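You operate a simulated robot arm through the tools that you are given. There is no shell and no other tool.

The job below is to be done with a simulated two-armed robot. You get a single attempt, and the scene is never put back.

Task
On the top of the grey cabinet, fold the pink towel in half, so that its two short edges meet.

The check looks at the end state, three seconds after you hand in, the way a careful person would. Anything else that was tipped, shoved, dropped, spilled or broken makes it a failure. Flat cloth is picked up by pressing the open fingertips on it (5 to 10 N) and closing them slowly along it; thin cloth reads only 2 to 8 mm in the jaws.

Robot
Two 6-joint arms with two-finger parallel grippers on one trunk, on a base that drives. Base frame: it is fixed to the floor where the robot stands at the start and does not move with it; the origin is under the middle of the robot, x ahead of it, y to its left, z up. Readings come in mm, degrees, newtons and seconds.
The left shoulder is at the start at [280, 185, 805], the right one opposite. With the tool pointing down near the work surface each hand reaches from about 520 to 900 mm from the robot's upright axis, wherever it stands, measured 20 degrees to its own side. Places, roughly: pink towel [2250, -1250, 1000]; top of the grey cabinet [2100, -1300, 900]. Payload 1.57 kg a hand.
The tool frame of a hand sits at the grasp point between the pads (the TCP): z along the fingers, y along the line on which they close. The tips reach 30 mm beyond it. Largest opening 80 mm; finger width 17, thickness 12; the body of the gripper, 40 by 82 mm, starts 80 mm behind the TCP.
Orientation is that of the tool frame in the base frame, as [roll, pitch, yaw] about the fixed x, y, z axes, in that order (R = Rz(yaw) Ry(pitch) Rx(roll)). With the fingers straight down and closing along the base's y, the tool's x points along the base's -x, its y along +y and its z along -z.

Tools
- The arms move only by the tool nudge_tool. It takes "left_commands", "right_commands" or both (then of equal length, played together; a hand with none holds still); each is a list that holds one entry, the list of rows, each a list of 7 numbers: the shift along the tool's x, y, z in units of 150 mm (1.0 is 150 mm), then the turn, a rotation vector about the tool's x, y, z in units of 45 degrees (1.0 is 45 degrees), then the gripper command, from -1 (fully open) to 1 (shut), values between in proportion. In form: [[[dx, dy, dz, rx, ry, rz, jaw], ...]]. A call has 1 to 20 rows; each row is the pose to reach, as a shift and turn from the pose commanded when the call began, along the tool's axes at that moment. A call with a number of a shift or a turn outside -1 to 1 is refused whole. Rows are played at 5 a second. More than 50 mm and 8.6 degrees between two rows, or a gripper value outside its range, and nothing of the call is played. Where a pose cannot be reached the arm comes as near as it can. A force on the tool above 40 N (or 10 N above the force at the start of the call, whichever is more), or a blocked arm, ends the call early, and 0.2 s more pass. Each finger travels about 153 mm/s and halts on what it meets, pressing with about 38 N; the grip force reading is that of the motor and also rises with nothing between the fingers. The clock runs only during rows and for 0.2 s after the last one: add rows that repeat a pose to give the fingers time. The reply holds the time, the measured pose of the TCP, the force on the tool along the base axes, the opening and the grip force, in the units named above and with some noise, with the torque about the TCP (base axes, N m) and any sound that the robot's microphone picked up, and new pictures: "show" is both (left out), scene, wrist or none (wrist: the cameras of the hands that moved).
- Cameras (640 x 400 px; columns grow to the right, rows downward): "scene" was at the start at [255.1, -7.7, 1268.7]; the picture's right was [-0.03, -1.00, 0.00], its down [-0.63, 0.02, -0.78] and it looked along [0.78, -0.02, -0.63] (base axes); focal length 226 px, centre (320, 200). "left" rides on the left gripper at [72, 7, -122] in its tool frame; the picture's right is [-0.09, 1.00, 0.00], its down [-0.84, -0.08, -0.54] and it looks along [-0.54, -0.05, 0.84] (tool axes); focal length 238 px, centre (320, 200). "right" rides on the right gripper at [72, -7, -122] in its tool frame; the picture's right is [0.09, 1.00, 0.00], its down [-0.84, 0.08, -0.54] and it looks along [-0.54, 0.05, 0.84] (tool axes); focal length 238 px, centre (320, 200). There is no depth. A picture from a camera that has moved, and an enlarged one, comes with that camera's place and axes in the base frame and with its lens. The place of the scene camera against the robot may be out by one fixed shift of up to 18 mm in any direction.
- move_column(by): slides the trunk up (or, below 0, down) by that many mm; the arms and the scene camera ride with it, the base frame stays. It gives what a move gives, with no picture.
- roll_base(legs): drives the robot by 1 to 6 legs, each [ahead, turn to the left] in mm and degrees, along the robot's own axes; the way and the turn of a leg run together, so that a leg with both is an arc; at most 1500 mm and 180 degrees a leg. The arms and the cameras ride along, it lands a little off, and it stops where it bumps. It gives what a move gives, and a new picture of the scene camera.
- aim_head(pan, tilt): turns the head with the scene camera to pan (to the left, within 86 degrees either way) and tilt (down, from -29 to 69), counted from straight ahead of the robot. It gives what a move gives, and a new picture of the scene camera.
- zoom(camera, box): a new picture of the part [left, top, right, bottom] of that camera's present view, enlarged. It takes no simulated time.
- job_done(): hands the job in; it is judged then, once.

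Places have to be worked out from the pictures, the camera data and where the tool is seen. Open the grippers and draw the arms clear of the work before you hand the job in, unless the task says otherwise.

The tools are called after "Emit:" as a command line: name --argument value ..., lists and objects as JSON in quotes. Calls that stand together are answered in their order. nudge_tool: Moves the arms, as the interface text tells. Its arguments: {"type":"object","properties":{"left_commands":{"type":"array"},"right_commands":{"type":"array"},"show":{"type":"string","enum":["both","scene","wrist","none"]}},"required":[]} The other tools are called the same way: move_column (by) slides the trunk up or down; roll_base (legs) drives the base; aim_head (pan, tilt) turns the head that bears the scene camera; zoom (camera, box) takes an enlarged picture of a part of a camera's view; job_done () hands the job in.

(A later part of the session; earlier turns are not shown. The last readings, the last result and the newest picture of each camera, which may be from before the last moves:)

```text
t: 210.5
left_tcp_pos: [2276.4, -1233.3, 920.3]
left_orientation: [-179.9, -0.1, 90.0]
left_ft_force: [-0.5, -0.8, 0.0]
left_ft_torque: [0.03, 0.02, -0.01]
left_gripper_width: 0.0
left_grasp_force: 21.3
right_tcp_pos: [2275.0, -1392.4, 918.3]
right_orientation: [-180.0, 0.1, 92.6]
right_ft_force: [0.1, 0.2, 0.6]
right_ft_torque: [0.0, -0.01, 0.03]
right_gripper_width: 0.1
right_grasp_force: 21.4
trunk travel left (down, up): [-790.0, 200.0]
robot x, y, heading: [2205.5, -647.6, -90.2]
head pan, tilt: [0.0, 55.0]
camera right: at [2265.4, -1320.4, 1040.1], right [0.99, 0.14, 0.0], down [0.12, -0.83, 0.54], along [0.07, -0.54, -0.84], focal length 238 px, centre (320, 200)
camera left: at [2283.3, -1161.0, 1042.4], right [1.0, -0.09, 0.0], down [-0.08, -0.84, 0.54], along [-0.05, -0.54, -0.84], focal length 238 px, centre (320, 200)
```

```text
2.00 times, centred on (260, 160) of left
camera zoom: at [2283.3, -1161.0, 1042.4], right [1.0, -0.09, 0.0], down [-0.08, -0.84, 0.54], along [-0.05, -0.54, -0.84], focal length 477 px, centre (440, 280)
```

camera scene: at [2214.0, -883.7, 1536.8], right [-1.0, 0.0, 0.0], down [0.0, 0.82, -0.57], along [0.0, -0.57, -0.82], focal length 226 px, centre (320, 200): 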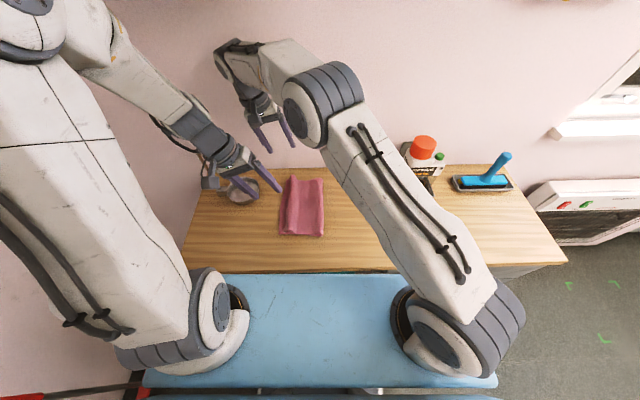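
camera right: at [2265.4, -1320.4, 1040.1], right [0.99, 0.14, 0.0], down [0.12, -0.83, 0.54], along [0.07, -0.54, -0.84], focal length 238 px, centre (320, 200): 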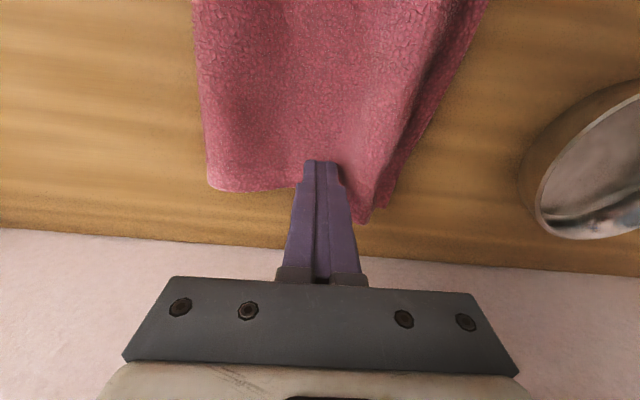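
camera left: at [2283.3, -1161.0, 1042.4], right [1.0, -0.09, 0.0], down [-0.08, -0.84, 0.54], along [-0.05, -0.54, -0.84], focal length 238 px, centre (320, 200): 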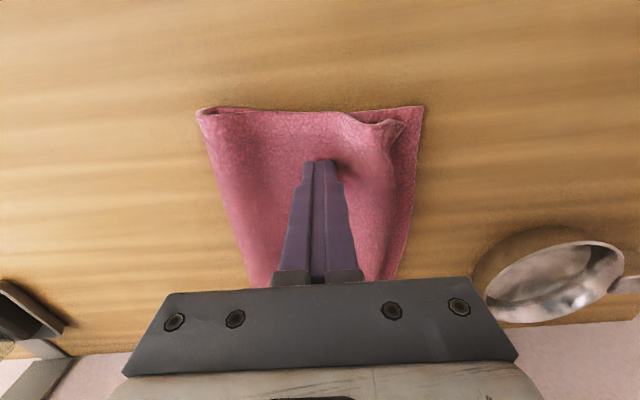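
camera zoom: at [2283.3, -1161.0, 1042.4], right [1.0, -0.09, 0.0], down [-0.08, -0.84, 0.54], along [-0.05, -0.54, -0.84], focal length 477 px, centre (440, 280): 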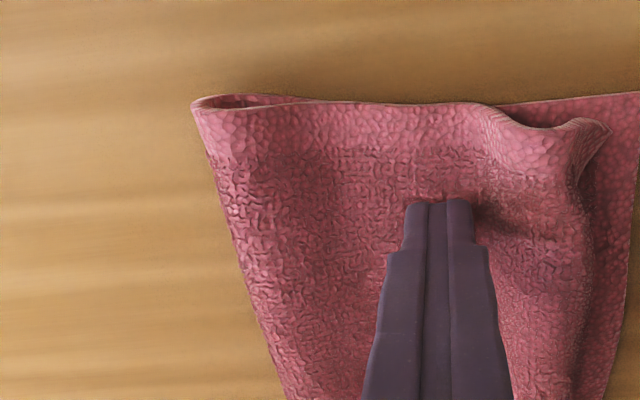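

That call was refused because one row stepped too far. I repeat it with smaller steps.

Emit:
nudge_tool --left_commands '[[[0, 0, -0.1, 0, 0, 0, 1], [0, 0, -0.3, 0, 0, 0, 1], [0, 0.1, -0.55, 0, 0, 0, 1], [0.1, 0.2, -0.8, 0, 0, 0, 1], [0.3, 0.35, -0.9, 0, 0, 0, 1], [0.5, 0.5, -1.0, 0, 0, 0, 1], [0.7, 0.65, -1.0, 0, 0, 0, 1]]]' --right_commands '[[[0, 0, -0.1, 0, 0, 0, 1], [0, 0, -0.3, 0, 0, 0, 1], [0, -0.1, -0.55, 0, 0, 0, 1], [0, -0.25, -0.8, 0, 0, 0, 1], [0, -0.45, -0.95, 0, 0, 0, 1], [0, -0.7, -1.0, 0, 0, 0, 1], [0, -0.95, -1.0, 0, 0, 0, 1]]]' --show "both"

Emit:
zoom --camera "scene" --box '[240, 160, 380, 248]'

Emit:
zoom --camera "left" --box '[60, 100, 380, 300]'

```text
t: 212.1
left_tcp_pos: [2372.8, -1148.4, 1080.5]
left_orientation: [-180.0, -0.1, 90.0]
left_ft_force: [-0.6, 0.1, -0.3]
left_ft_torque: [0.01, 0.02, 0.03]
left_gripper_width: 0.0
left_grasp_force: 21.1
left hand out of reach, approached as far as the arm can: row 7
right_tcp_pos: [2131.5, -1399.9, 1068.5]
right_orientation: [-179.9, -0.1, 92.7]
right_ft_force: [0.1, 0.8, 0.1]
right_ft_torque: [-0.02, -0.01, -0.01]
right_gripper_width: 0.0
right_grasp_force: 21.0
trunk travel left (down, up): [-790.0, 200.0]
robot x, y, heading: [2203.3, -644.1, -90.1]
head pan, tilt: [0.0, 55.0]
camera scene: at [2214.0, -884.0, 1536.7], right [-1.0, 0.0, 0.0], down [0.0, 0.82, -0.57], along [0.0, -0.57, -0.82], focal length 226 px, centre (320, 200)
camera right: at [2122.5, -1327.7, 1190.1], right [0.99, 0.14, 0.0], down [0.12, -0.83, 0.54], along [0.07, -0.54, -0.84], focal length 238 px, centre (320, 200)
camera left: at [2379.8, -1076.0, 1202.9], right [1.0, -0.09, 0.0], down [-0.08, -0.84, 0.54], along [-0.05, -0.54, -0.84], focal length 238 px, centre (320, 200)
```

scene: 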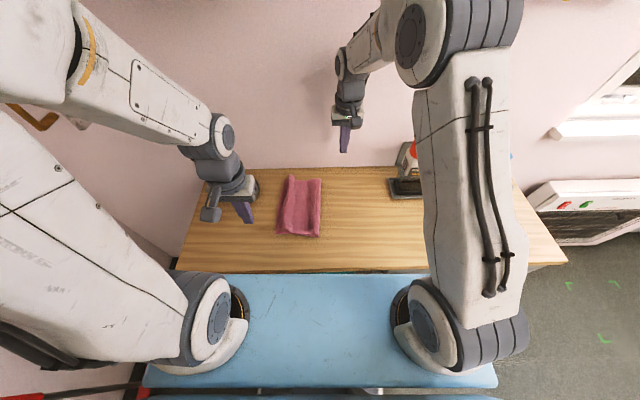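
right: 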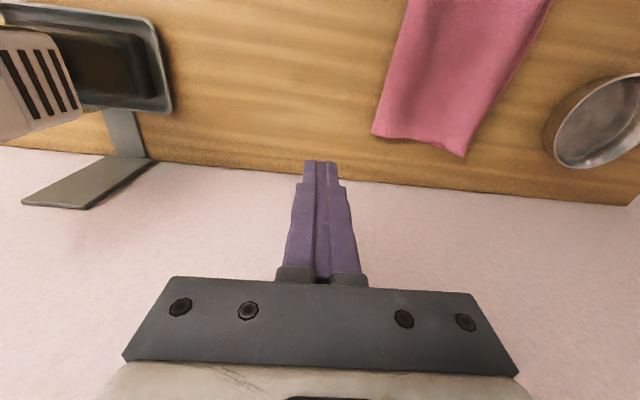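
left: 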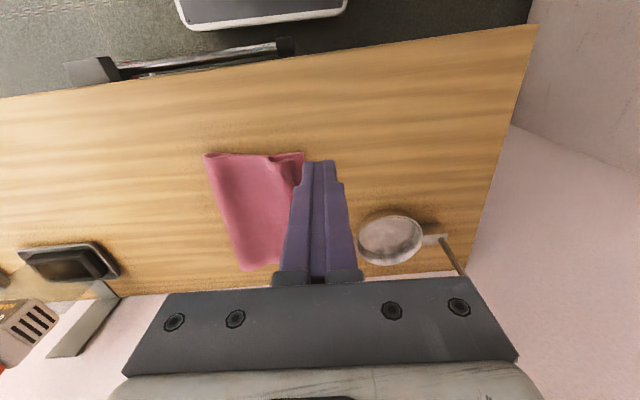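

```text
4.55 times, centred on (310, 204) of scene
camera zoom: at [2214.0, -884.0, 1536.7], right [-1.0, 0.0, 0.0], down [0.0, 0.82, -0.57], along [0.0, -0.57, -0.82], focal length 1027 px, centre (366, 182)
```

zoom: 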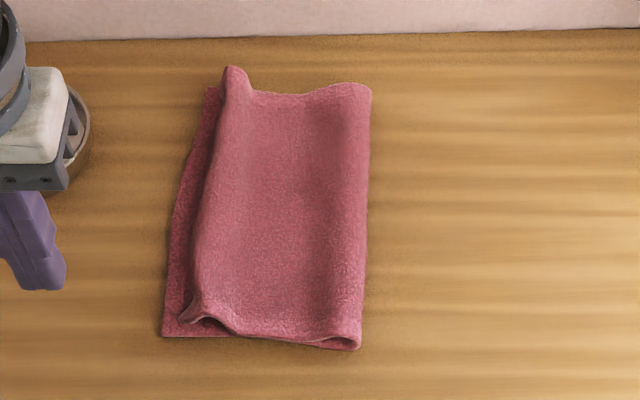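

```text
2.00 times, centred on (220, 200) of left
camera zoom: at [2379.8, -1076.0, 1202.9], right [1.0, -0.09, 0.0], down [-0.08, -0.84, 0.54], along [-0.05, -0.54, -0.84], focal length 477 px, centre (520, 200)
```

zoom: 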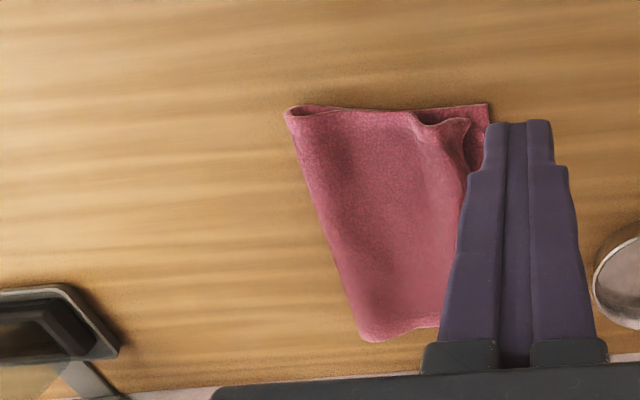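

The towel is safely placed; the hem still has the hump with the top edge ≈15–20 mm inside. I'll repeat the lift once more, but this time set the hem fully down at the table before opening (no drop), with the fold in the right place. I bring both hands back over the hump.

Emit:
nudge_tool --left_commands '[[[-0.11, -0.09, 0.1, 0, 0, 0, 0.6], [-0.22, -0.18, 0.25, 0, 0, 0, 0.4], [-0.335, -0.27, 0.4, 0, 0, 0, 0.25], [-0.445, -0.36, 0.55, 0, 0, 0, 0.25], [-0.557, -0.445, 0.7, 0, 0, 0, 0.25], [-0.557, -0.445, 0.7, 0, 0, 0, 0.25]]]' --right_commands '[[[0, 0.147, 0.08, 0, 0, 0, 0.6], [0, 0.293, 0.16, 0, 0, 0, 0.4], [0, 0.44, 0.24, 0, 0, 0, 0.25], [0, 0.587, 0.32, 0, 0, 0, 0.25], [0, 0.733, 0.4, 0, 0, 0, 0.25], [0, 0.733, 0.4, 0, 0, 0, 0.25]]]' --show "none"

Emit:
nudge_tool --left_commands '[[[0, 0, 0.1, 0, 0, 0, 0.25], [0, 0, 0.2, 0, 0, 0, 0.25], [0, 0, 0.29, 0, 0, 0, 0.25], [0, 0, 0.29, 0, 0, 0, 0.25]]]' --right_commands '[[[-0.005, 0.12, 0.17, 0, 0, 0, 0.25], [-0.01, 0.24, 0.34, 0, 0, 0, 0.25], [-0.012, 0.34, 0.5, 0, 0, 0, 0.25], [-0.012, 0.34, 0.5, 0, 0, 0, 0.25]]]' --show "wrist"

Emit:
zoom --camera "left" --box '[180, 60, 460, 235]'

Emit:
zoom --camera "right" --box '[180, 40, 460, 215]'

```text
t: 213.5
left_tcp_pos: [2304.9, -1235.8, 973.1]
left_orientation: [180.0, 0.0, 90.0]
left_ft_force: [-0.2, 0.8, -0.5]
left_ft_torque: [-0.03, 0.01, 0.0]
left_gripper_width: 30.2
left_grasp_force: 0.0
right_tcp_pos: [2243.9, -1394.1, 1008.8]
right_orientation: [180.0, 0.0, 92.5]
right_ft_force: [-1.2, 0.7, -0.2]
right_ft_torque: [0.0, 0.02, -0.01]
right_gripper_width: 30.0
right_grasp_force: 0.0
trunk travel left (down, up): [-790.0, 200.0]
robot x, y, heading: [2205.6, -645.2, -90.3]
head pan, tilt: [0.0, 55.0]
```

```text
t: 214.5
left_tcp_pos: [2304.0, -1235.1, 930.4]
left_orientation: [180.0, -0.1, 90.0]
left_ft_force: [-0.1, -0.4, 0.1]
left_ft_torque: [0.0, -0.02, -0.01]
left_gripper_width: 29.9
left_grasp_force: 0.2
right_tcp_pos: [2295.3, -1391.6, 934.4]
right_orientation: [-180.0, 0.0, 92.6]
right_ft_force: [0.4, -0.9, -0.1]
right_ft_torque: [0.04, 0.02, 0.02]
right_gripper_width: 29.8
right_grasp_force: 0.1
trunk travel left (down, up): [-790.0, 200.0]
robot x, y, heading: [2207.4, -646.8, -90.4]
head pan, tilt: [0.0, 55.0]
camera right: at [2284.9, -1320.5, 1056.2], right [0.99, 0.14, 0.0], down [0.12, -0.83, 0.54], along [0.07, -0.54, -0.84], focal length 238 px, centre (320, 200)
camera left: at [2311.0, -1162.2, 1052.6], right [1.0, -0.09, 0.0], down [-0.08, -0.84, 0.54], along [-0.05, -0.54, -0.84], focal length 238 px, centre (320, 200)
```

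right: 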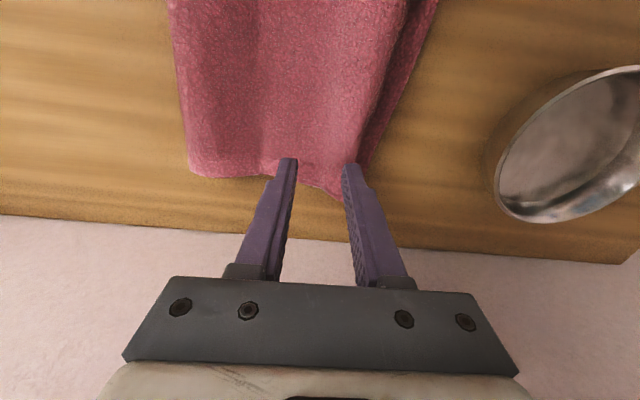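
left: 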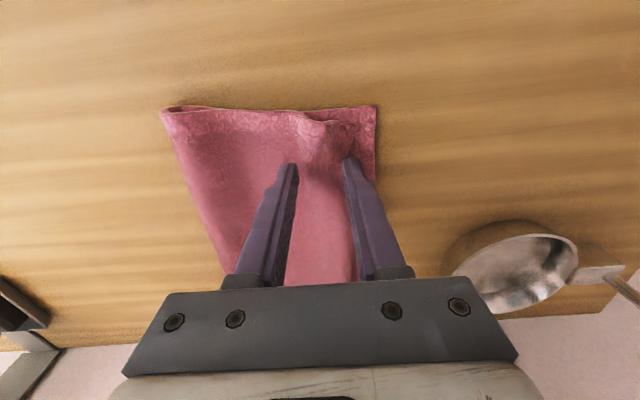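

```text
2.29 times, centred on (320, 148) of left
camera zoom: at [2311.0, -1162.2, 1052.6], right [1.0, -0.09, 0.0], down [-0.08, -0.84, 0.54], along [-0.05, -0.54, -0.84], focal length 545 px, centre (320, 320)
```

zoom: 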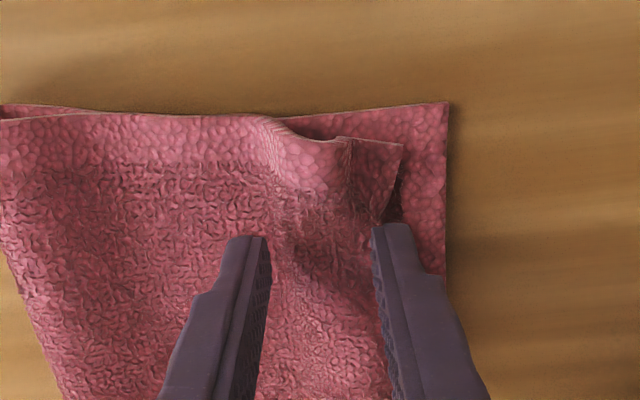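

```text
2.29 times, centred on (320, 128) of right
camera zoom: at [2284.9, -1320.5, 1056.2], right [0.99, 0.14, 0.0], down [0.12, -0.83, 0.54], along [0.07, -0.54, -0.84], focal length 545 px, centre (320, 366)
```

zoom: 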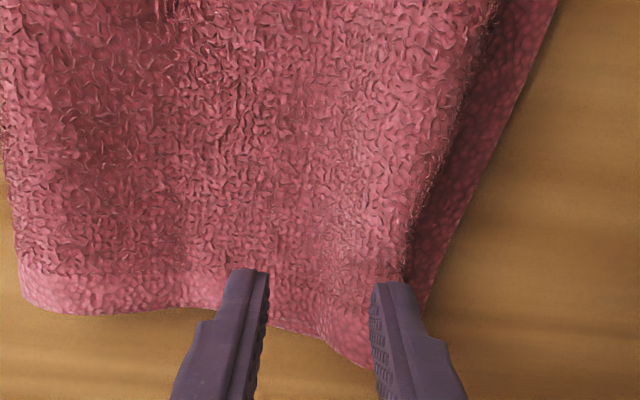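

The corners are now only 11–14 mm short, with a soft hump. I'll flatten the hump with a spreading stroke: press the nearly closed fingertips on its crest and open them slowly so the outer finger carries the hem outward.

Emit:
nudge_tool --left_commands '[[[0, 0, -0.1, 0, 0, 0, 0.25], [0, 0, -0.13, 0, 0, 0, 0.6], [0, 0, -0.13, 0, 0, 0, 0.8], [0, 0, -0.05, 0, 0, 0, 0.8], [0, 0, 0.04, 0, 0, 0, 0.8], [0, 0, 0.04, 0, 0, 0, 0.8]]]' --right_commands '[[[0, 0, -0.1, 0, 0, 0, 0.25], [0, 0.02, -0.13, 0, 0, 0, 0.6], [0, 0.02, -0.13, 0, 0, 0, 0.8], [0, 0.02, -0.05, 0, 0, 0, 0.8], [0, 0.02, 0.065, 0, 0, 0, 0.8], [0, 0.02, 0.065, 0, 0, 0, 0.8]]]' --show "wrist"

Emit:
nudge_tool --left_commands '[[[0, 0, 0.02, 0, 0, 0, 0.8], [0, 0, 0.02, 0, 0, 0, 0.8]]]' --right_commands '[[[0, 0, 0.02, 0, 0, 0, 0.8], [0, 0, 0.02, 0, 0, 0, 0.8]]]' --show "none"

Emit:
nudge_tool --left_commands '[[[0, 0, 0.02, 0, 0, 0, 0.8], [0, 0, 0.02, 0, 0, 0, 0.8]]]' --right_commands '[[[0, 0, 0.02, 0, 0, 0, 0.8], [0, 0, 0.02, 0, 0, 0, 0.8]]]' --show "none"

```text
t: 215.9
left_tcp_pos: [2304.4, -1232.2, 924.3]
left_orientation: [-180.0, 0.0, 90.0]
left_ft_force: [-0.1, 1.0, 0.6]
left_ft_torque: [0.0, 0.0, -0.03]
left_gripper_width: 7.8
left_grasp_force: 0.1
right_tcp_pos: [2298.7, -1392.7, 923.8]
right_orientation: [-180.0, 0.0, 92.6]
right_ft_force: [0.2, 0.0, 1.4]
right_ft_torque: [0.02, -0.02, -0.02]
right_gripper_width: 8.1
right_grasp_force: 0.1
trunk travel left (down, up): [-790.0, 200.0]
robot x, y, heading: [2201.2, -646.5, -90.1]
head pan, tilt: [0.0, 55.0]
camera right: at [2288.8, -1320.0, 1045.0], right [0.99, 0.14, 0.0], down [0.12, -0.83, 0.54], along [0.07, -0.54, -0.84], focal length 238 px, centre (320, 200)
camera left: at [2312.3, -1160.7, 1047.4], right [1.0, -0.09, 0.0], down [-0.08, -0.84, 0.54], along [-0.05, -0.54, -0.84], focal length 238 px, centre (320, 200)
```

right: 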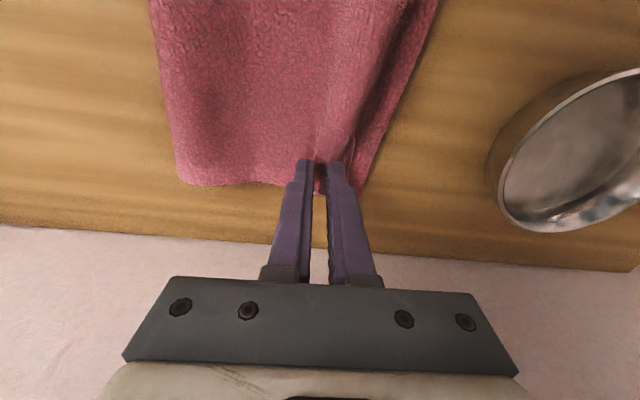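
left: 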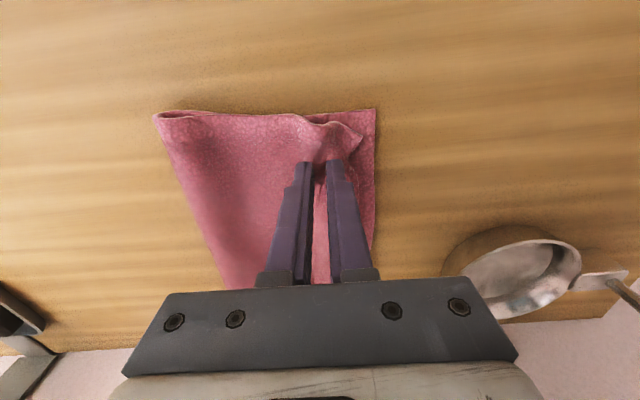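

```text
t: 216.5
left_tcp_pos: [2304.7, -1232.9, 922.2]
left_orientation: [-180.0, 0.1, 90.0]
left_ft_force: [0.3, -0.8, 1.2]
left_ft_torque: [-0.04, -0.01, -0.05]
left_gripper_width: 7.6
left_grasp_force: 0.1
right_tcp_pos: [2298.6, -1392.6, 922.5]
right_orientation: [179.9, 0.1, 92.6]
right_ft_force: [0.1, 2.1, 3.1]
right_ft_torque: [0.05, 0.03, -0.03]
right_gripper_width: 8.9
right_grasp_force: 0.2
trunk travel left (down, up): [-790.0, 200.0]
robot x, y, heading: [2202.8, -647.0, -90.3]
head pan, tilt: [0.0, 55.0]
```

```text
t: 217.1
left_tcp_pos: [2305.3, -1234.0, 919.8]
left_orientation: [179.9, 0.1, 90.0]
left_ft_force: [-0.2, -0.2, 3.2]
left_ft_torque: [-0.04, -0.02, -0.04]
left_gripper_width: 7.4
left_grasp_force: 0.0
right_tcp_pos: [2297.8, -1393.7, 919.2]
right_orientation: [-180.0, 0.1, 92.6]
right_ft_force: [0.8, 1.4, 6.4]
right_ft_torque: [0.01, -0.01, -0.01]
right_gripper_width: 5.7
right_grasp_force: 0.0
trunk travel left (down, up): [-790.0, 200.0]
robot x, y, heading: [2204.2, -646.8, -90.3]
head pan, tilt: [0.0, 55.0]
```

Contact is established (3 and 6 N). Now I open both slowly while shifting the hands slightly outward, so the outer fingers sweep the hem toward the bottom edge.

Emit:
nudge_tool --left_commands '[[[0, 0.003, 0.006, 0, 0, 0, 0.75], [0, 0.006, 0.007, 0, 0, 0, 0.67], [0, 0.012, 0.007, 0, 0, 0, 0.58], [0, 0.018, 0.007, 0, 0, 0, 0.5], [0, 0.024, 0.007, 0, 0, 0, 0.42], [0, 0.03, 0.007, 0, 0, 0, 0.33], [0, 0.036, 0.007, 0, 0, 0, 0.25], [0, 0.043, 0.007, 0, 0, 0, 0.17], [0, 0.05, 0.007, 0, 0, 0, 0.08], [0, 0.056, 0.007, 0, 0, 0, 0.0], [0, 0.062, 0.007, 0, 0, 0, -0.08], [0, 0.067, 0.007, 0, 0, 0, -0.15], [0, 0.067, 0.007, 0, 0, 0, -0.15]]]' --right_commands '[[[0, 0.003, 0, 0, 0, 0, 0.75], [0, 0.006, 0, 0, 0, 0, 0.67], [0, 0.012, 0, 0, 0, 0, 0.58], [0, 0.018, 0, 0, 0, 0, 0.5], [-0.001, 0.024, 0, 0, 0, 0, 0.42], [-0.001, 0.03, 0, 0, 0, 0, 0.33], [-0.001, 0.036, 0, 0, 0, 0, 0.25], [-0.002, 0.043, 0, 0, 0, 0, 0.17], [-0.002, 0.05, 0, 0, 0, 0, 0.08], [-0.003, 0.056, 0, 0, 0, 0, 0.0], [-0.003, 0.062, 0, 0, 0, 0, -0.08], [-0.003, 0.067, 0, 0, 0, 0, -0.15], [-0.003, 0.067, 0, 0, 0, 0, -0.15]]]' --show "wrist"

Emit:
zoom --camera "left" --box '[160, 60, 440, 235]'

Emit:
zoom --camera "right" --box '[160, 40, 440, 215]'

```text
t: 219.9
left_tcp_pos: [2315.6, -1234.1, 919.6]
left_orientation: [-179.9, 0.1, 90.0]
left_ft_force: [-1.9, -0.8, 4.9]
left_ft_torque: [0.0, -0.07, 0.01]
left_gripper_width: 43.8
left_grasp_force: 0.0
right_tcp_pos: [2308.2, -1393.8, 919.0]
right_orientation: [180.0, 0.0, 92.6]
right_ft_force: [-1.6, -0.2, 5.5]
right_ft_torque: [0.0, -0.07, 0.01]
right_gripper_width: 42.8
right_grasp_force: 0.1
trunk travel left (down, up): [-790.0, 200.0]
robot x, y, heading: [2203.0, -646.9, -90.5]
head pan, tilt: [0.0, 55.0]
camera right: at [2297.4, -1321.0, 1039.5], right [0.99, 0.14, 0.0], down [0.11, -0.83, 0.54], along [0.07, -0.54, -0.84], focal length 238 px, centre (320, 200)
camera left: at [2321.3, -1160.8, 1041.1], right [1.0, -0.09, 0.0], down [-0.08, -0.84, 0.54], along [-0.05, -0.54, -0.84], focal length 238 px, centre (320, 200)
```

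right: 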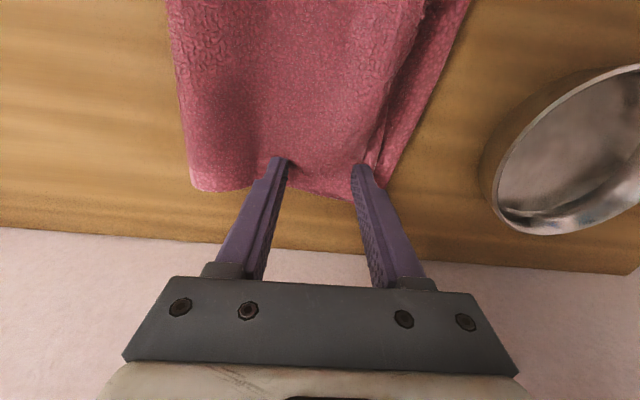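
left: 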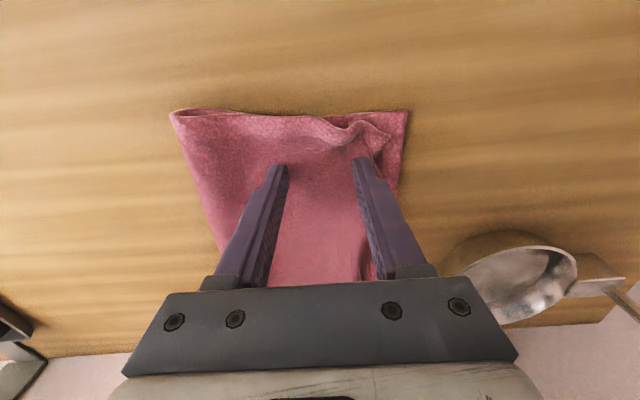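

```text
2.29 times, centred on (300, 148) of left
camera zoom: at [2321.3, -1160.8, 1041.1], right [1.0, -0.09, 0.0], down [-0.08, -0.84, 0.54], along [-0.05, -0.54, -0.84], focal length 545 px, centre (366, 320)
```

zoom: 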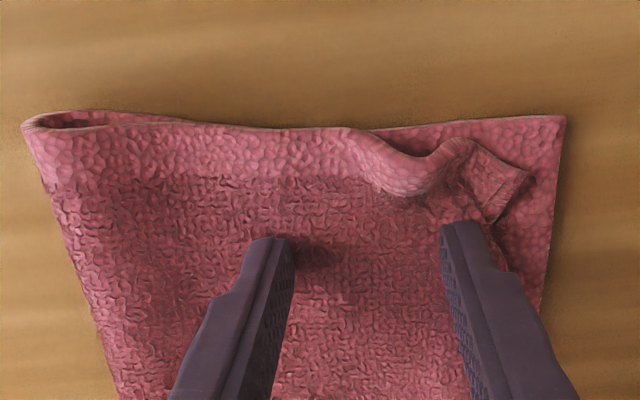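

```text
2.29 times, centred on (300, 128) of right
camera zoom: at [2297.4, -1321.0, 1039.5], right [0.99, 0.14, 0.0], down [0.11, -0.83, 0.54], along [0.07, -0.54, -0.84], focal length 545 px, centre (366, 366)
```

zoom: 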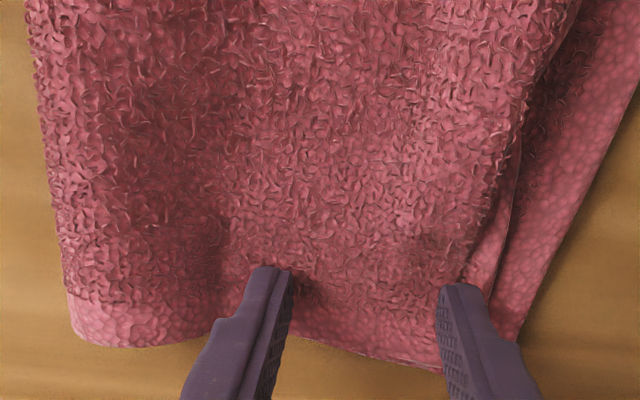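

The area between the fingers is now flat and the top edge is within ≈10–15 mm. The towel slid a bit again but is clear of the dish. I lift both hands straight up and look at the result.

Emit:
nudge_tool --left_commands '[[[0, 0, -0.1, 0, 0, 0, -0.15], [0, 0, -0.3, 0, 0, 0, -0.15], [0, 0, -0.55, 0, 0, 0, -0.15], [0.1, 0.1, -0.8, 0, 0, 0, -0.15], [0.3, 0.2, -0.9, 0, 0, 0, -0.15], [0.5, 0.3, -1.0, 0, 0, 0, -0.15]]]' --right_commands '[[[0, 0, -0.1, 0, 0, 0, -0.15], [0, 0, -0.3, 0, 0, 0, -0.15], [0, 0, -0.55, 0, 0, 0, -0.15], [0, -0.2, -0.8, 0, 0, 0, -0.15], [0, -0.45, -0.95, 0, 0, 0, -0.15], [0, -0.7, -1.0, 0, 0, 0, -0.15]]]' --show "both"

Emit:
zoom --camera "scene" --box '[240, 160, 380, 248]'

Emit:
zoom --camera "left" --box '[120, 80, 400, 255]'

Emit:
zoom --camera "right" --box '[320, 0, 560, 150]'

```text
t: 221.3
left_tcp_pos: [2359.2, -1158.8, 1067.8]
left_orientation: [179.9, 0.0, 90.0]
left_ft_force: [0.9, 0.0, -0.4]
left_ft_torque: [-0.02, 0.01, 0.01]
left_gripper_width: 45.9
left_grasp_force: 0.0
right_tcp_pos: [2203.0, -1397.5, 1068.3]
right_orientation: [-180.0, 0.0, 92.6]
right_ft_force: [-0.1, 0.2, -0.4]
right_ft_torque: [0.04, 0.01, -0.03]
right_gripper_width: 45.8
right_grasp_force: 0.0
trunk travel left (down, up): [-790.0, 200.0]
robot x, y, heading: [2205.4, -646.2, -90.2]
head pan, tilt: [0.0, 55.0]
camera scene: at [2213.9, -884.3, 1536.7], right [-1.0, 0.0, 0.0], down [0.0, 0.82, -0.57], along [0.0, -0.57, -0.82], focal length 226 px, centre (320, 200)
camera right: at [2193.2, -1325.6, 1189.9], right [0.99, 0.14, 0.0], down [0.12, -0.83, 0.54], along [0.07, -0.54, -0.84], focal length 238 px, centre (320, 200)
camera left: at [2366.6, -1086.3, 1190.8], right [1.0, -0.09, 0.0], down [-0.08, -0.84, 0.54], along [-0.05, -0.54, -0.84], focal length 238 px, centre (320, 200)
```

scene: 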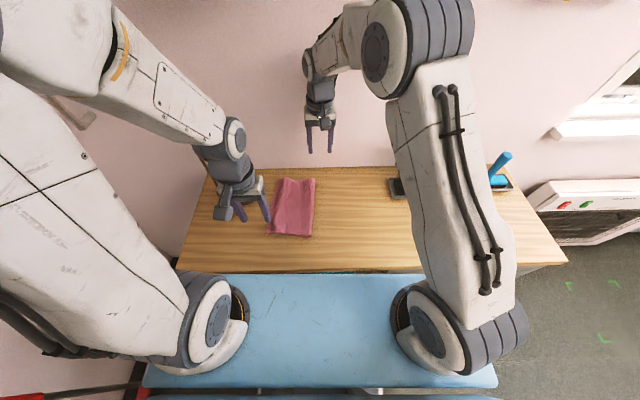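
right: 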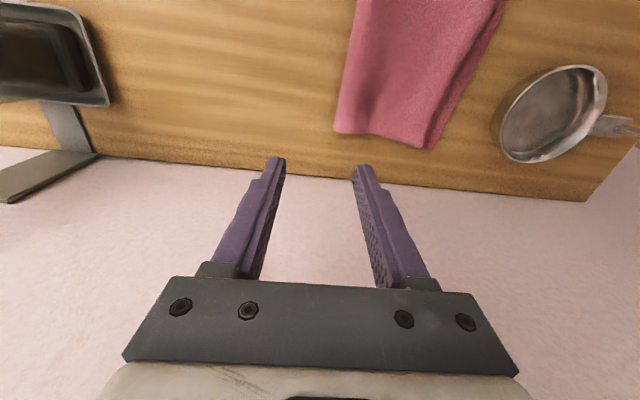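
left: 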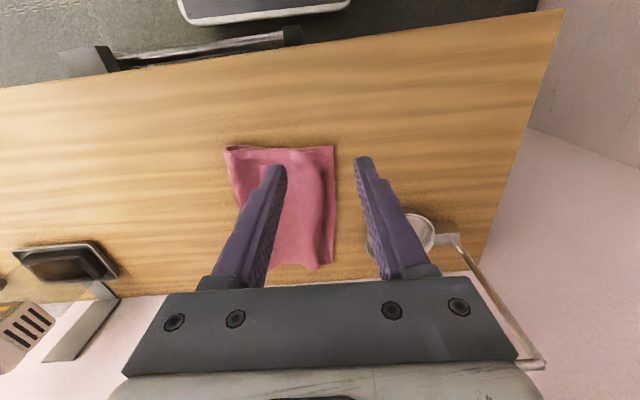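

```text
4.55 times, centred on (310, 204) of scene
camera zoom: at [2213.9, -884.3, 1536.7], right [-1.0, 0.0, 0.0], down [0.0, 0.82, -0.57], along [0.0, -0.57, -0.82], focal length 1027 px, centre (366, 182)
```

zoom: 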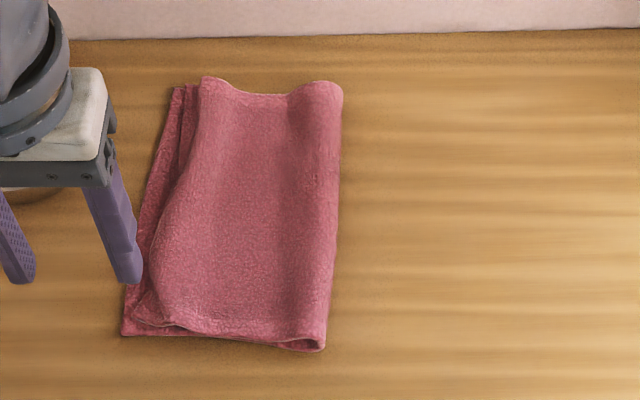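

```text
2.29 times, centred on (260, 168) of left
camera zoom: at [2366.6, -1086.3, 1190.8], right [1.0, -0.09, 0.0], down [-0.08, -0.84, 0.54], along [-0.05, -0.54, -0.84], focal length 545 px, centre (457, 274)
```

zoom: 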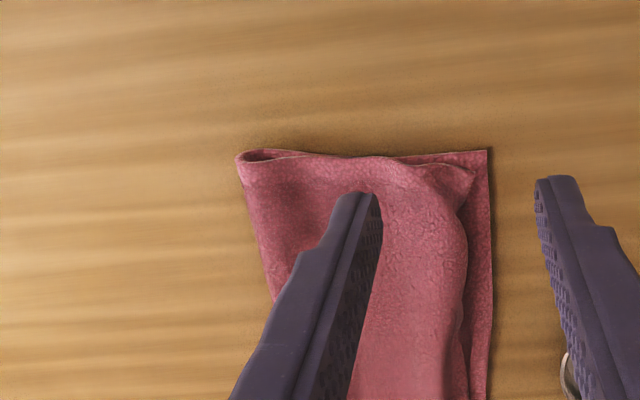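

```text
2.67 times, centred on (440, 75) of right
camera zoom: at [2193.2, -1325.6, 1189.9], right [0.99, 0.14, 0.0], down [0.12, -0.83, 0.54], along [0.07, -0.54, -0.84], focal length 636 px, centre (0, 533)
```

zoom: 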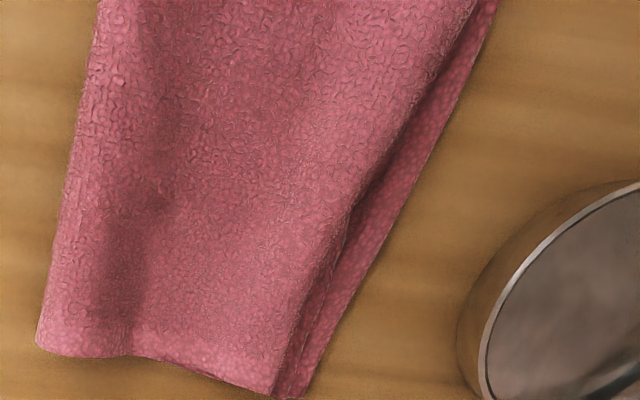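

The fold now looks good: the top short edge lies within about 10 mm of the bottom short edge all along, the fold is on the opposite side, and nothing else has been touched. I open the grippers and retract both hands away from the work.

Emit:
nudge_tool --left_commands '[[[0, 0.15, -0.1, 0, 0, 0, -0.5], [0, 0.35, -0.2, 0, 0, 0, -1], [0, 0.55, -0.3, 0, 0, 0, -1], [0, 0.75, -0.3, 0, 0, 0, -1], [0, 0.75, -0.3, 0, 0, 0, -1]]]' --right_commands '[[[0.1, -0.15, -0.15, 0, 0, 0, -0.5], [0.3, -0.35, -0.3, 0, 0, 0, -1], [0.5, -0.55, -0.35, 0, 0, 0, -1], [0.7, -0.75, -0.35, 0, 0, 0, -1], [0.9, -0.95, -0.35, 0, 0, 0, -1]]]' --show "scene"

Emit:
nudge_tool --right_commands '[[[0.2, -0.1, 0, 0, 0, 0, -1], [0.4, -0.2, 0, 0, 0, 0, -1], [0.6, -0.3, 0, 0, 0, 0, -1], [0.8, -0.4, 0, 0, 0, 0, -1]]]' --show "scene"

```text
t: 222.5
left_tcp_pos: [2474.0, -1158.1, 1112.9]
left_orientation: [-179.9, 0.0, 90.1]
left_ft_force: [0.1, -0.3, 0.0]
left_ft_torque: [0.02, 0.02, 0.0]
left_gripper_width: 80.1
left_grasp_force: 0.0
right_tcp_pos: [2054.8, -1270.5, 1120.0]
right_orientation: [-180.0, 0.0, 92.6]
right_ft_force: [0.1, 0.3, -0.5]
right_ft_torque: [0.0, -0.02, 0.03]
right_gripper_width: 79.9
right_grasp_force: 0.0
trunk travel left (down, up): [-790.0, 200.0]
robot x, y, heading: [2204.8, -648.7, -90.2]
head pan, tilt: [0.0, 55.0]
camera scene: at [2214.1, -884.3, 1536.7], right [-1.0, 0.0, 0.0], down [0.0, 0.82, -0.57], along [0.0, -0.57, -0.82], focal length 226 px, centre (320, 200)
```

scene: 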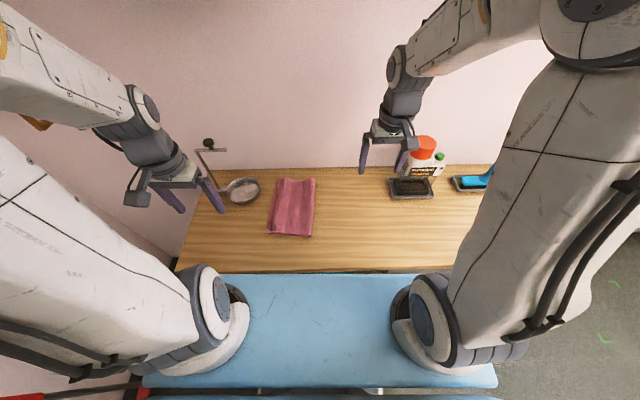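

```text
t: 223.5
left_tcp_pos: [2474.4, -1157.1, 1111.6]
left_orientation: [179.9, 0.1, 90.0]
left_ft_force: [-0.5, -0.9, -0.5]
left_ft_torque: [-0.02, 0.01, 0.01]
left_gripper_width: 79.7
left_grasp_force: 0.1
right_tcp_pos: [1988.8, -1152.6, 1121.0]
right_orientation: [-180.0, -0.1, 92.6]
right_ft_force: [0.3, 0.9, 0.2]
right_ft_torque: [0.0, -0.03, 0.05]
right_gripper_width: 80.0
right_grasp_force: 0.0
trunk travel left (down, up): [-790.0, 200.0]
robot x, y, heading: [2207.6, -647.6, -90.1]
head pan, tilt: [0.0, 55.0]
camera scene: at [2213.9, -884.3, 1536.7], right [-1.0, 0.0, 0.0], down [0.0, 0.82, -0.57], along [0.0, -0.57, -0.82], focal length 226 px, centre (320, 200)
```

scene: 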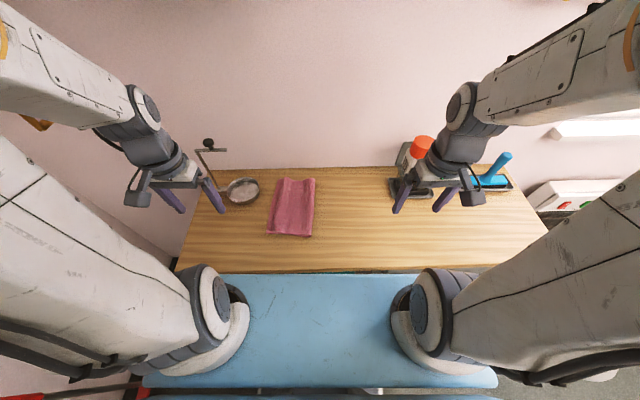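

Both hands are clear and everything else on the cabinet stands as before. I take an enlarged look at the final fold before handing in.

Emit:
zoom --camera "scene" --box '[230, 160, 350, 248]'

Emit:
zoom --camera "scene" --box '[160, 110, 540, 290]'

```text
4.55 times, centred on (290, 204) of scene
camera zoom: at [2213.9, -884.3, 1536.7], right [-1.0, 0.0, 0.0], down [0.0, 0.82, -0.57], along [0.0, -0.57, -0.82], focal length 1027 px, centre (456, 182)
```

zoom: 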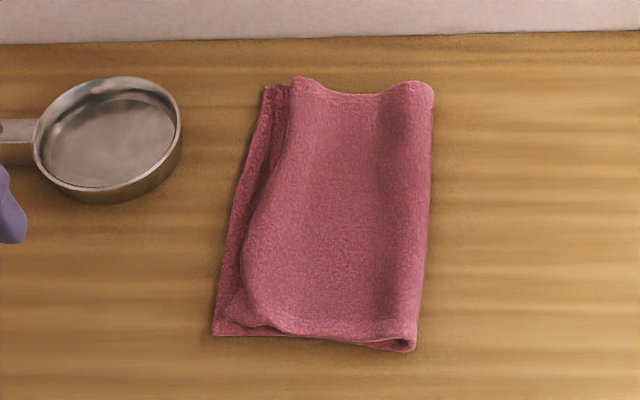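

```text
1.68 times, centred on (350, 200) of scene
camera zoom: at [2213.9, -884.3, 1536.7], right [-1.0, 0.0, 0.0], down [0.0, 0.82, -0.57], along [0.0, -0.57, -0.82], focal length 380 px, centre (270, 200)
```

zoom: 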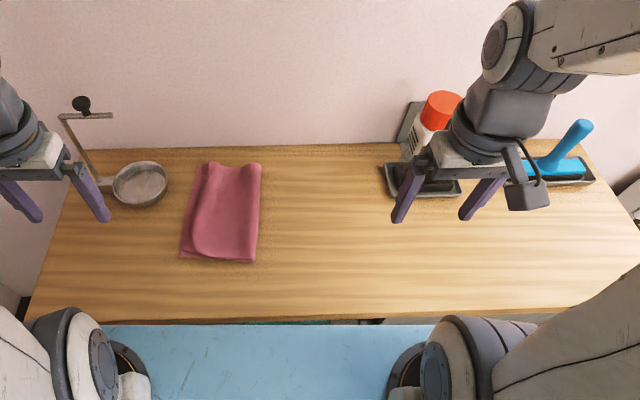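

A closer calculation shows the middle of the top edge is still about 15–20 mm inside the bottom edge. I'll do one gentle correction: the right hand pins the folded towel in the middle while the left hand lightly strokes the hem outward. I bring both hands in, closed.

Emit:
nudge_tool --left_commands '[[[-0.11, -0.176, 0.1, 0, 0, 0, 0], [-0.22, -0.352, 0.2, 0, 0, 0, 1], [-0.33, -0.528, 0.3, 0, 0, 0, 1], [-0.44, -0.704, 0.42, 0, 0, 0, 1], [-0.553, -0.88, 0.533, 0, 0, 0, 1], [-0.553, -0.88, 0.533, 0, 0, 0, 1]]]' --right_commands '[[[-0.1, 0.15, 0.05, 0, 0, 0, 0], [-0.25, 0.32, 0.12, 0, 0, 0, 1], [-0.4, 0.5, 0.2, 0, 0, 0, 1], [-0.54, 0.67, 0.3, 0, 0, 0, 1], [-0.679, 0.837, 0.4, 0, 0, 0, 1], [-0.679, 0.837, 0.4, 0, 0, 0, 1]]]' --show "none"

Emit:
nudge_tool --right_commands '[[[-0.13, 0.18, 0.16, 0, 0, 0, 1], [-0.26, 0.36, 0.32, 0, 0, 0, 1], [-0.4, 0.54, 0.48, 0, 0, 0, 1], [-0.54, 0.72, 0.64, 0, 0, 0, 1], [-0.69, 0.87, 0.75, 0, 0, 0, 1], [-0.69, 0.87, 0.75, 0, 0, 0, 1]]]' --show "both"

```text
t: 224.9
left_tcp_pos: [2339.0, -1241.3, 1032.7]
left_orientation: [-180.0, -0.1, 90.1]
left_ft_force: [0.3, 0.8, -1.1]
left_ft_torque: [0.02, -0.01, 0.01]
left_gripper_width: 0.2
left_grasp_force: 21.6
right_tcp_pos: [2119.9, -1249.6, 1058.1]
right_orientation: [179.9, 0.0, 92.5]
right_ft_force: [-0.7, 0.3, -0.4]
right_ft_torque: [0.03, -0.01, 0.02]
right_gripper_width: 0.1
right_grasp_force: 21.7
trunk travel left (down, up): [-790.0, 200.0]
robot x, y, heading: [2204.3, -644.6, -90.2]
head pan, tilt: [0.0, 55.0]
```

```text
t: 226.3
left_tcp_pos: [2340.5, -1241.8, 1033.7]
left_orientation: [180.0, 0.0, 90.0]
left_ft_force: [-0.2, -0.3, -0.3]
left_ft_torque: [-0.01, 0.03, -0.02]
left_gripper_width: 0.0
left_grasp_force: 20.8
right_tcp_pos: [2255.0, -1346.0, 948.1]
right_orientation: [179.9, -0.1, 92.6]
right_ft_force: [0.0, -0.5, -0.5]
right_ft_torque: [-0.02, 0.02, 0.01]
right_gripper_width: 0.0
right_grasp_force: 21.1
trunk travel left (down, up): [-790.0, 200.0]
robot x, y, heading: [2204.4, -645.3, -90.2]
head pan, tilt: [0.0, 55.0]
camera scene: at [2214.0, -884.3, 1536.7], right [-1.0, 0.0, 0.0], down [0.0, 0.82, -0.57], along [0.0, -0.57, -0.82], focal length 226 px, centre (320, 200)
camera right: at [2244.0, -1274.0, 1069.1], right [0.99, 0.14, 0.0], down [0.12, -0.83, 0.54], along [0.07, -0.54, -0.84], focal length 238 px, centre (320, 200)
```

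scene: 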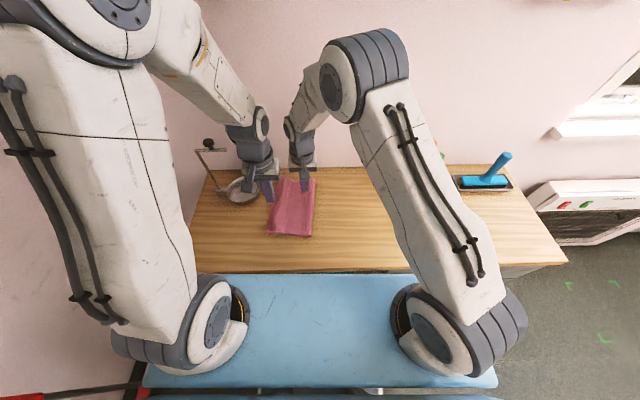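
right: 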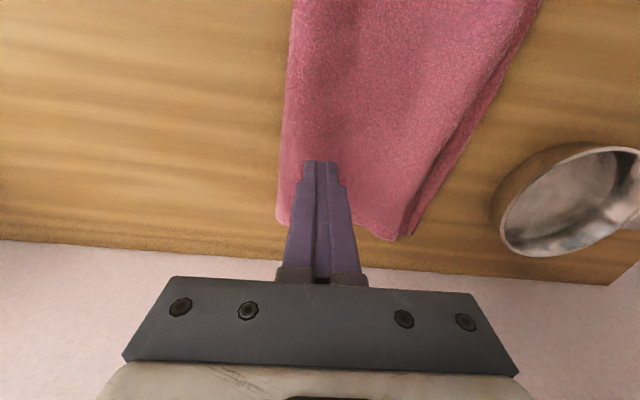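

The right hand is over the folded towel's middle. I lower it there to pin the layers.

Emit:
nudge_tool --right_commands '[[[0, 0.1, 0.06, 0, 0, 0, 1], [0, 0.1, 0.13, 0, 0, 0, 1], [0, 0.1, 0.18, 0, 0, 0, 1], [0, 0.1, 0.2, 0, 0, 0, 1]]]' --left_commands '[[[0, 0, 0.15, 0, 0, 0, 1], [0, 0, 0.3, 0, 0, 0, 1], [0, 0.005, 0.45, 0, 0, 0, 1], [0, 0.01, 0.6, 0, 0, 0, 1]]]' --show "none"

Emit:
nudge_tool --right_commands '[[[0, 0, 0.01, 0, 0, 0, 1], [0, 0, 0.02, 0, 0, 0, 1], [0, 0, 0.02, 0, 0, 0, 1]]]' --show "wrist"

```text
t: 227.3
left_tcp_pos: [2342.4, -1242.0, 943.6]
left_orientation: [179.9, 0.1, 90.0]
left_ft_force: [-0.9, 0.0, 0.6]
left_ft_torque: [0.05, -0.04, 0.0]
left_gripper_width: 0.0
left_grasp_force: 21.1
right_tcp_pos: [2270.9, -1344.2, 917.6]
right_orientation: [-179.9, 0.1, 92.6]
right_ft_force: [-0.3, -0.6, 0.9]
right_ft_torque: [0.0, 0.03, 0.03]
right_gripper_width: 0.0
right_grasp_force: 21.4
trunk travel left (down, up): [-790.0, 200.0]
robot x, y, heading: [2203.3, -649.2, -90.2]
head pan, tilt: [0.0, 55.0]
```

```text
t: 228.1
left_tcp_pos: [2342.7, -1242.2, 944.9]
left_orientation: [179.9, -0.1, 90.1]
left_ft_force: [-0.1, -0.3, 0.7]
left_ft_torque: [0.02, 0.0, -0.01]
left_gripper_width: 0.0
left_grasp_force: 21.3
right_tcp_pos: [2269.2, -1346.2, 917.0]
right_orientation: [180.0, 0.1, 92.7]
right_ft_force: [1.1, 1.7, 5.5]
right_ft_torque: [0.08, -0.04, 0.01]
right_gripper_width: 0.0
right_grasp_force: 21.2
trunk travel left (down, up): [-790.0, 200.0]
robot x, y, heading: [2206.1, -648.9, -90.1]
head pan, tilt: [0.0, 55.0]
camera right: at [2258.8, -1273.5, 1037.0], right [0.99, 0.14, 0.0], down [0.11, -0.83, 0.54], along [0.07, -0.54, -0.84], focal length 238 px, centre (320, 200)
```

right: 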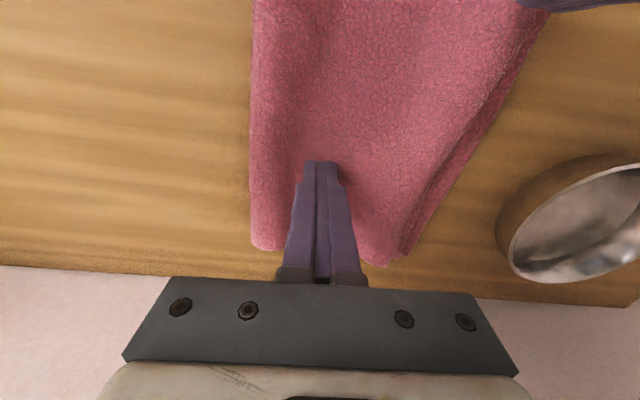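

The right hand presses at 5.5 N; I add about 1.3 mm for a firmer hold, and bring the left hand down lightly onto the hem.

Emit:
nudge_tool --right_commands '[[[0, 0, 0.0087, 0, 0, 0, 1], [0, 0, 0.0087, 0, 0, 0, 1], [0, 0, 0.0087, 0, 0, 0, 1]]]' --left_commands '[[[0, 0, 0.07, 0, 0, 0, 1], [0, 0, 0.12, 0, 0, 0, 1], [0, 0, 0.15, 0, 0, 0, 1]]]' --show "wrist"

Emit:
zoom --camera "left" --box '[180, 60, 460, 235]'

```text
t: 228.9
left_tcp_pos: [2341.8, -1240.9, 921.0]
left_orientation: [180.0, 0.1, 90.0]
left_ft_force: [-0.7, 0.1, 0.9]
left_ft_torque: [0.0, 0.01, 0.02]
left_gripper_width: 0.0
left_grasp_force: 21.2
right_tcp_pos: [2268.9, -1345.6, 914.6]
right_orientation: [179.9, 0.2, 92.6]
right_ft_force: [1.4, 0.5, 14.0]
right_ft_torque: [0.04, -0.02, 0.01]
right_gripper_width: 0.0
right_grasp_force: 21.4
trunk travel left (down, up): [-790.0, 200.0]
robot x, y, heading: [2206.4, -644.3, -90.1]
head pan, tilt: [0.0, 55.0]
camera right: at [2258.9, -1273.3, 1036.1], right [0.99, 0.14, 0.0], down [0.11, -0.83, 0.54], along [0.07, -0.54, -0.84], focal length 238 px, centre (320, 200)
camera left: at [2349.0, -1168.5, 1043.7], right [1.0, -0.09, 0.0], down [-0.08, -0.84, 0.54], along [-0.05, -0.54, -0.84], focal length 238 px, centre (320, 200)
```

right: 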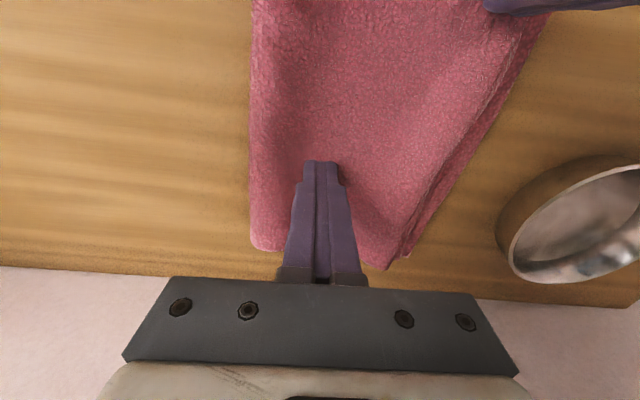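
left: 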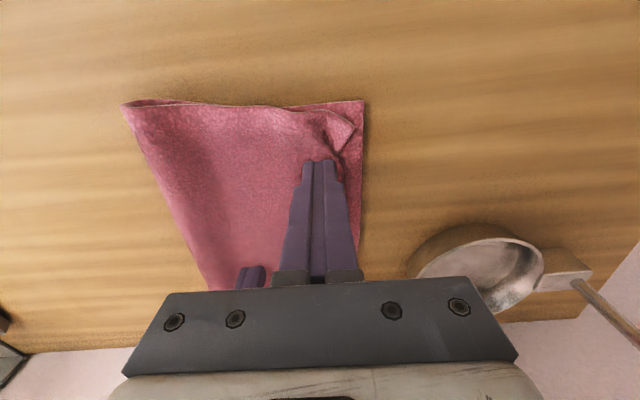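

```text
2.29 times, centred on (320, 148) of left
camera zoom: at [2349.0, -1168.5, 1043.7], right [1.0, -0.09, 0.0], down [-0.08, -0.84, 0.54], along [-0.05, -0.54, -0.84], focal length 545 px, centre (320, 320)
```

zoom: 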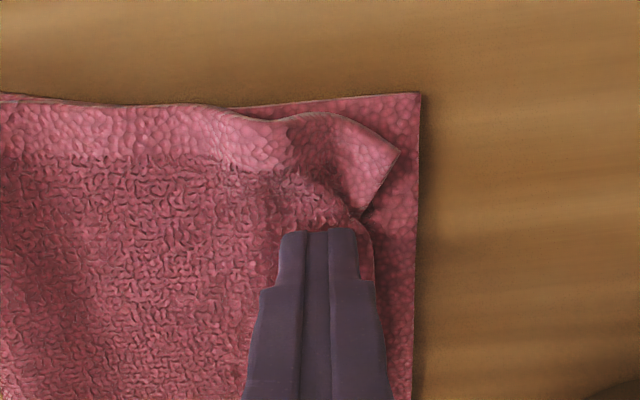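

The right hand pins at 14 N. I press the left fingertip lightly on the hem and stroke it about 17 mm outward.

Emit:
nudge_tool --left_commands '[[[0, 0, 0.013, 0, 0, 0, 1], [0, 0, 0.02, 0, 0, 0, 1], [0.01, 0.03, 0.02, 0, 0, 0, 1], [0.02, 0.06, 0.02, 0, 0, 0, 1], [0.03, 0.09, 0.02, 0, 0, 0, 1], [0.04, 0.115, 0.02, 0, 0, 0, 1]]]' --show "wrist"

Emit:
zoom --camera "left" --box '[180, 60, 460, 235]'

```text
t: 230.3
left_tcp_pos: [2359.6, -1234.6, 918.8]
left_orientation: [179.9, 0.1, 90.2]
left_ft_force: [-2.5, -1.5, 2.9]
left_ft_torque: [-0.04, 0.04, -0.01]
left_gripper_width: 0.0
left_grasp_force: 21.4
right_tcp_pos: [2267.7, -1344.1, 915.3]
right_orientation: [179.9, 0.1, 92.7]
right_ft_force: [3.4, -0.6, 17.4]
right_ft_torque: [-0.03, -0.08, -0.03]
right_gripper_width: 0.1
right_grasp_force: 21.2
trunk travel left (down, up): [-790.0, 200.0]
robot x, y, heading: [2208.2, -647.1, -90.3]
head pan, tilt: [0.0, 55.0]
camera left: at [2366.5, -1162.5, 1041.0], right [1.0, -0.09, 0.0], down [-0.08, -0.84, 0.54], along [-0.05, -0.54, -0.84], focal length 238 px, centre (320, 200)
```

left: 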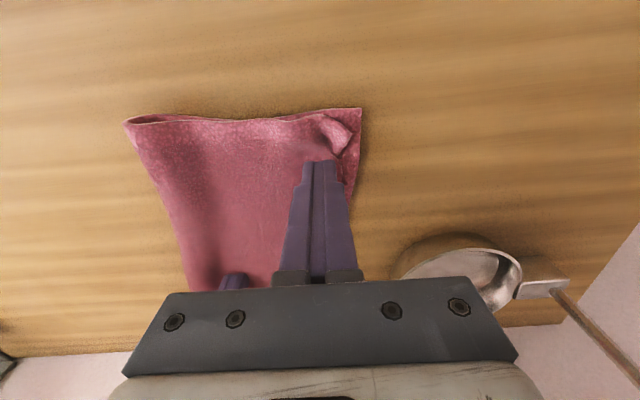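

```text
2.29 times, centred on (320, 148) of left
camera zoom: at [2366.5, -1162.5, 1041.0], right [1.0, -0.09, 0.0], down [-0.08, -0.84, 0.54], along [-0.05, -0.54, -0.84], focal length 545 px, centre (320, 320)
```

zoom: 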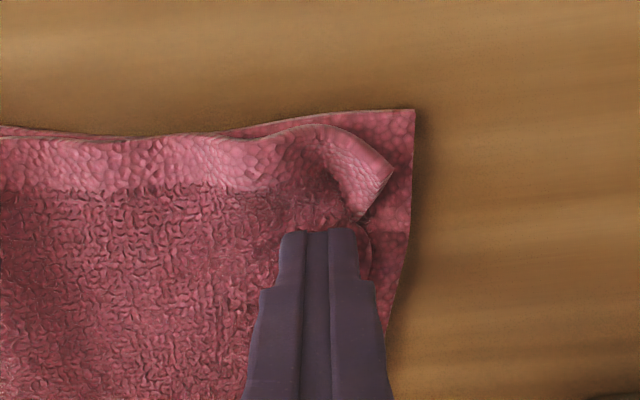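

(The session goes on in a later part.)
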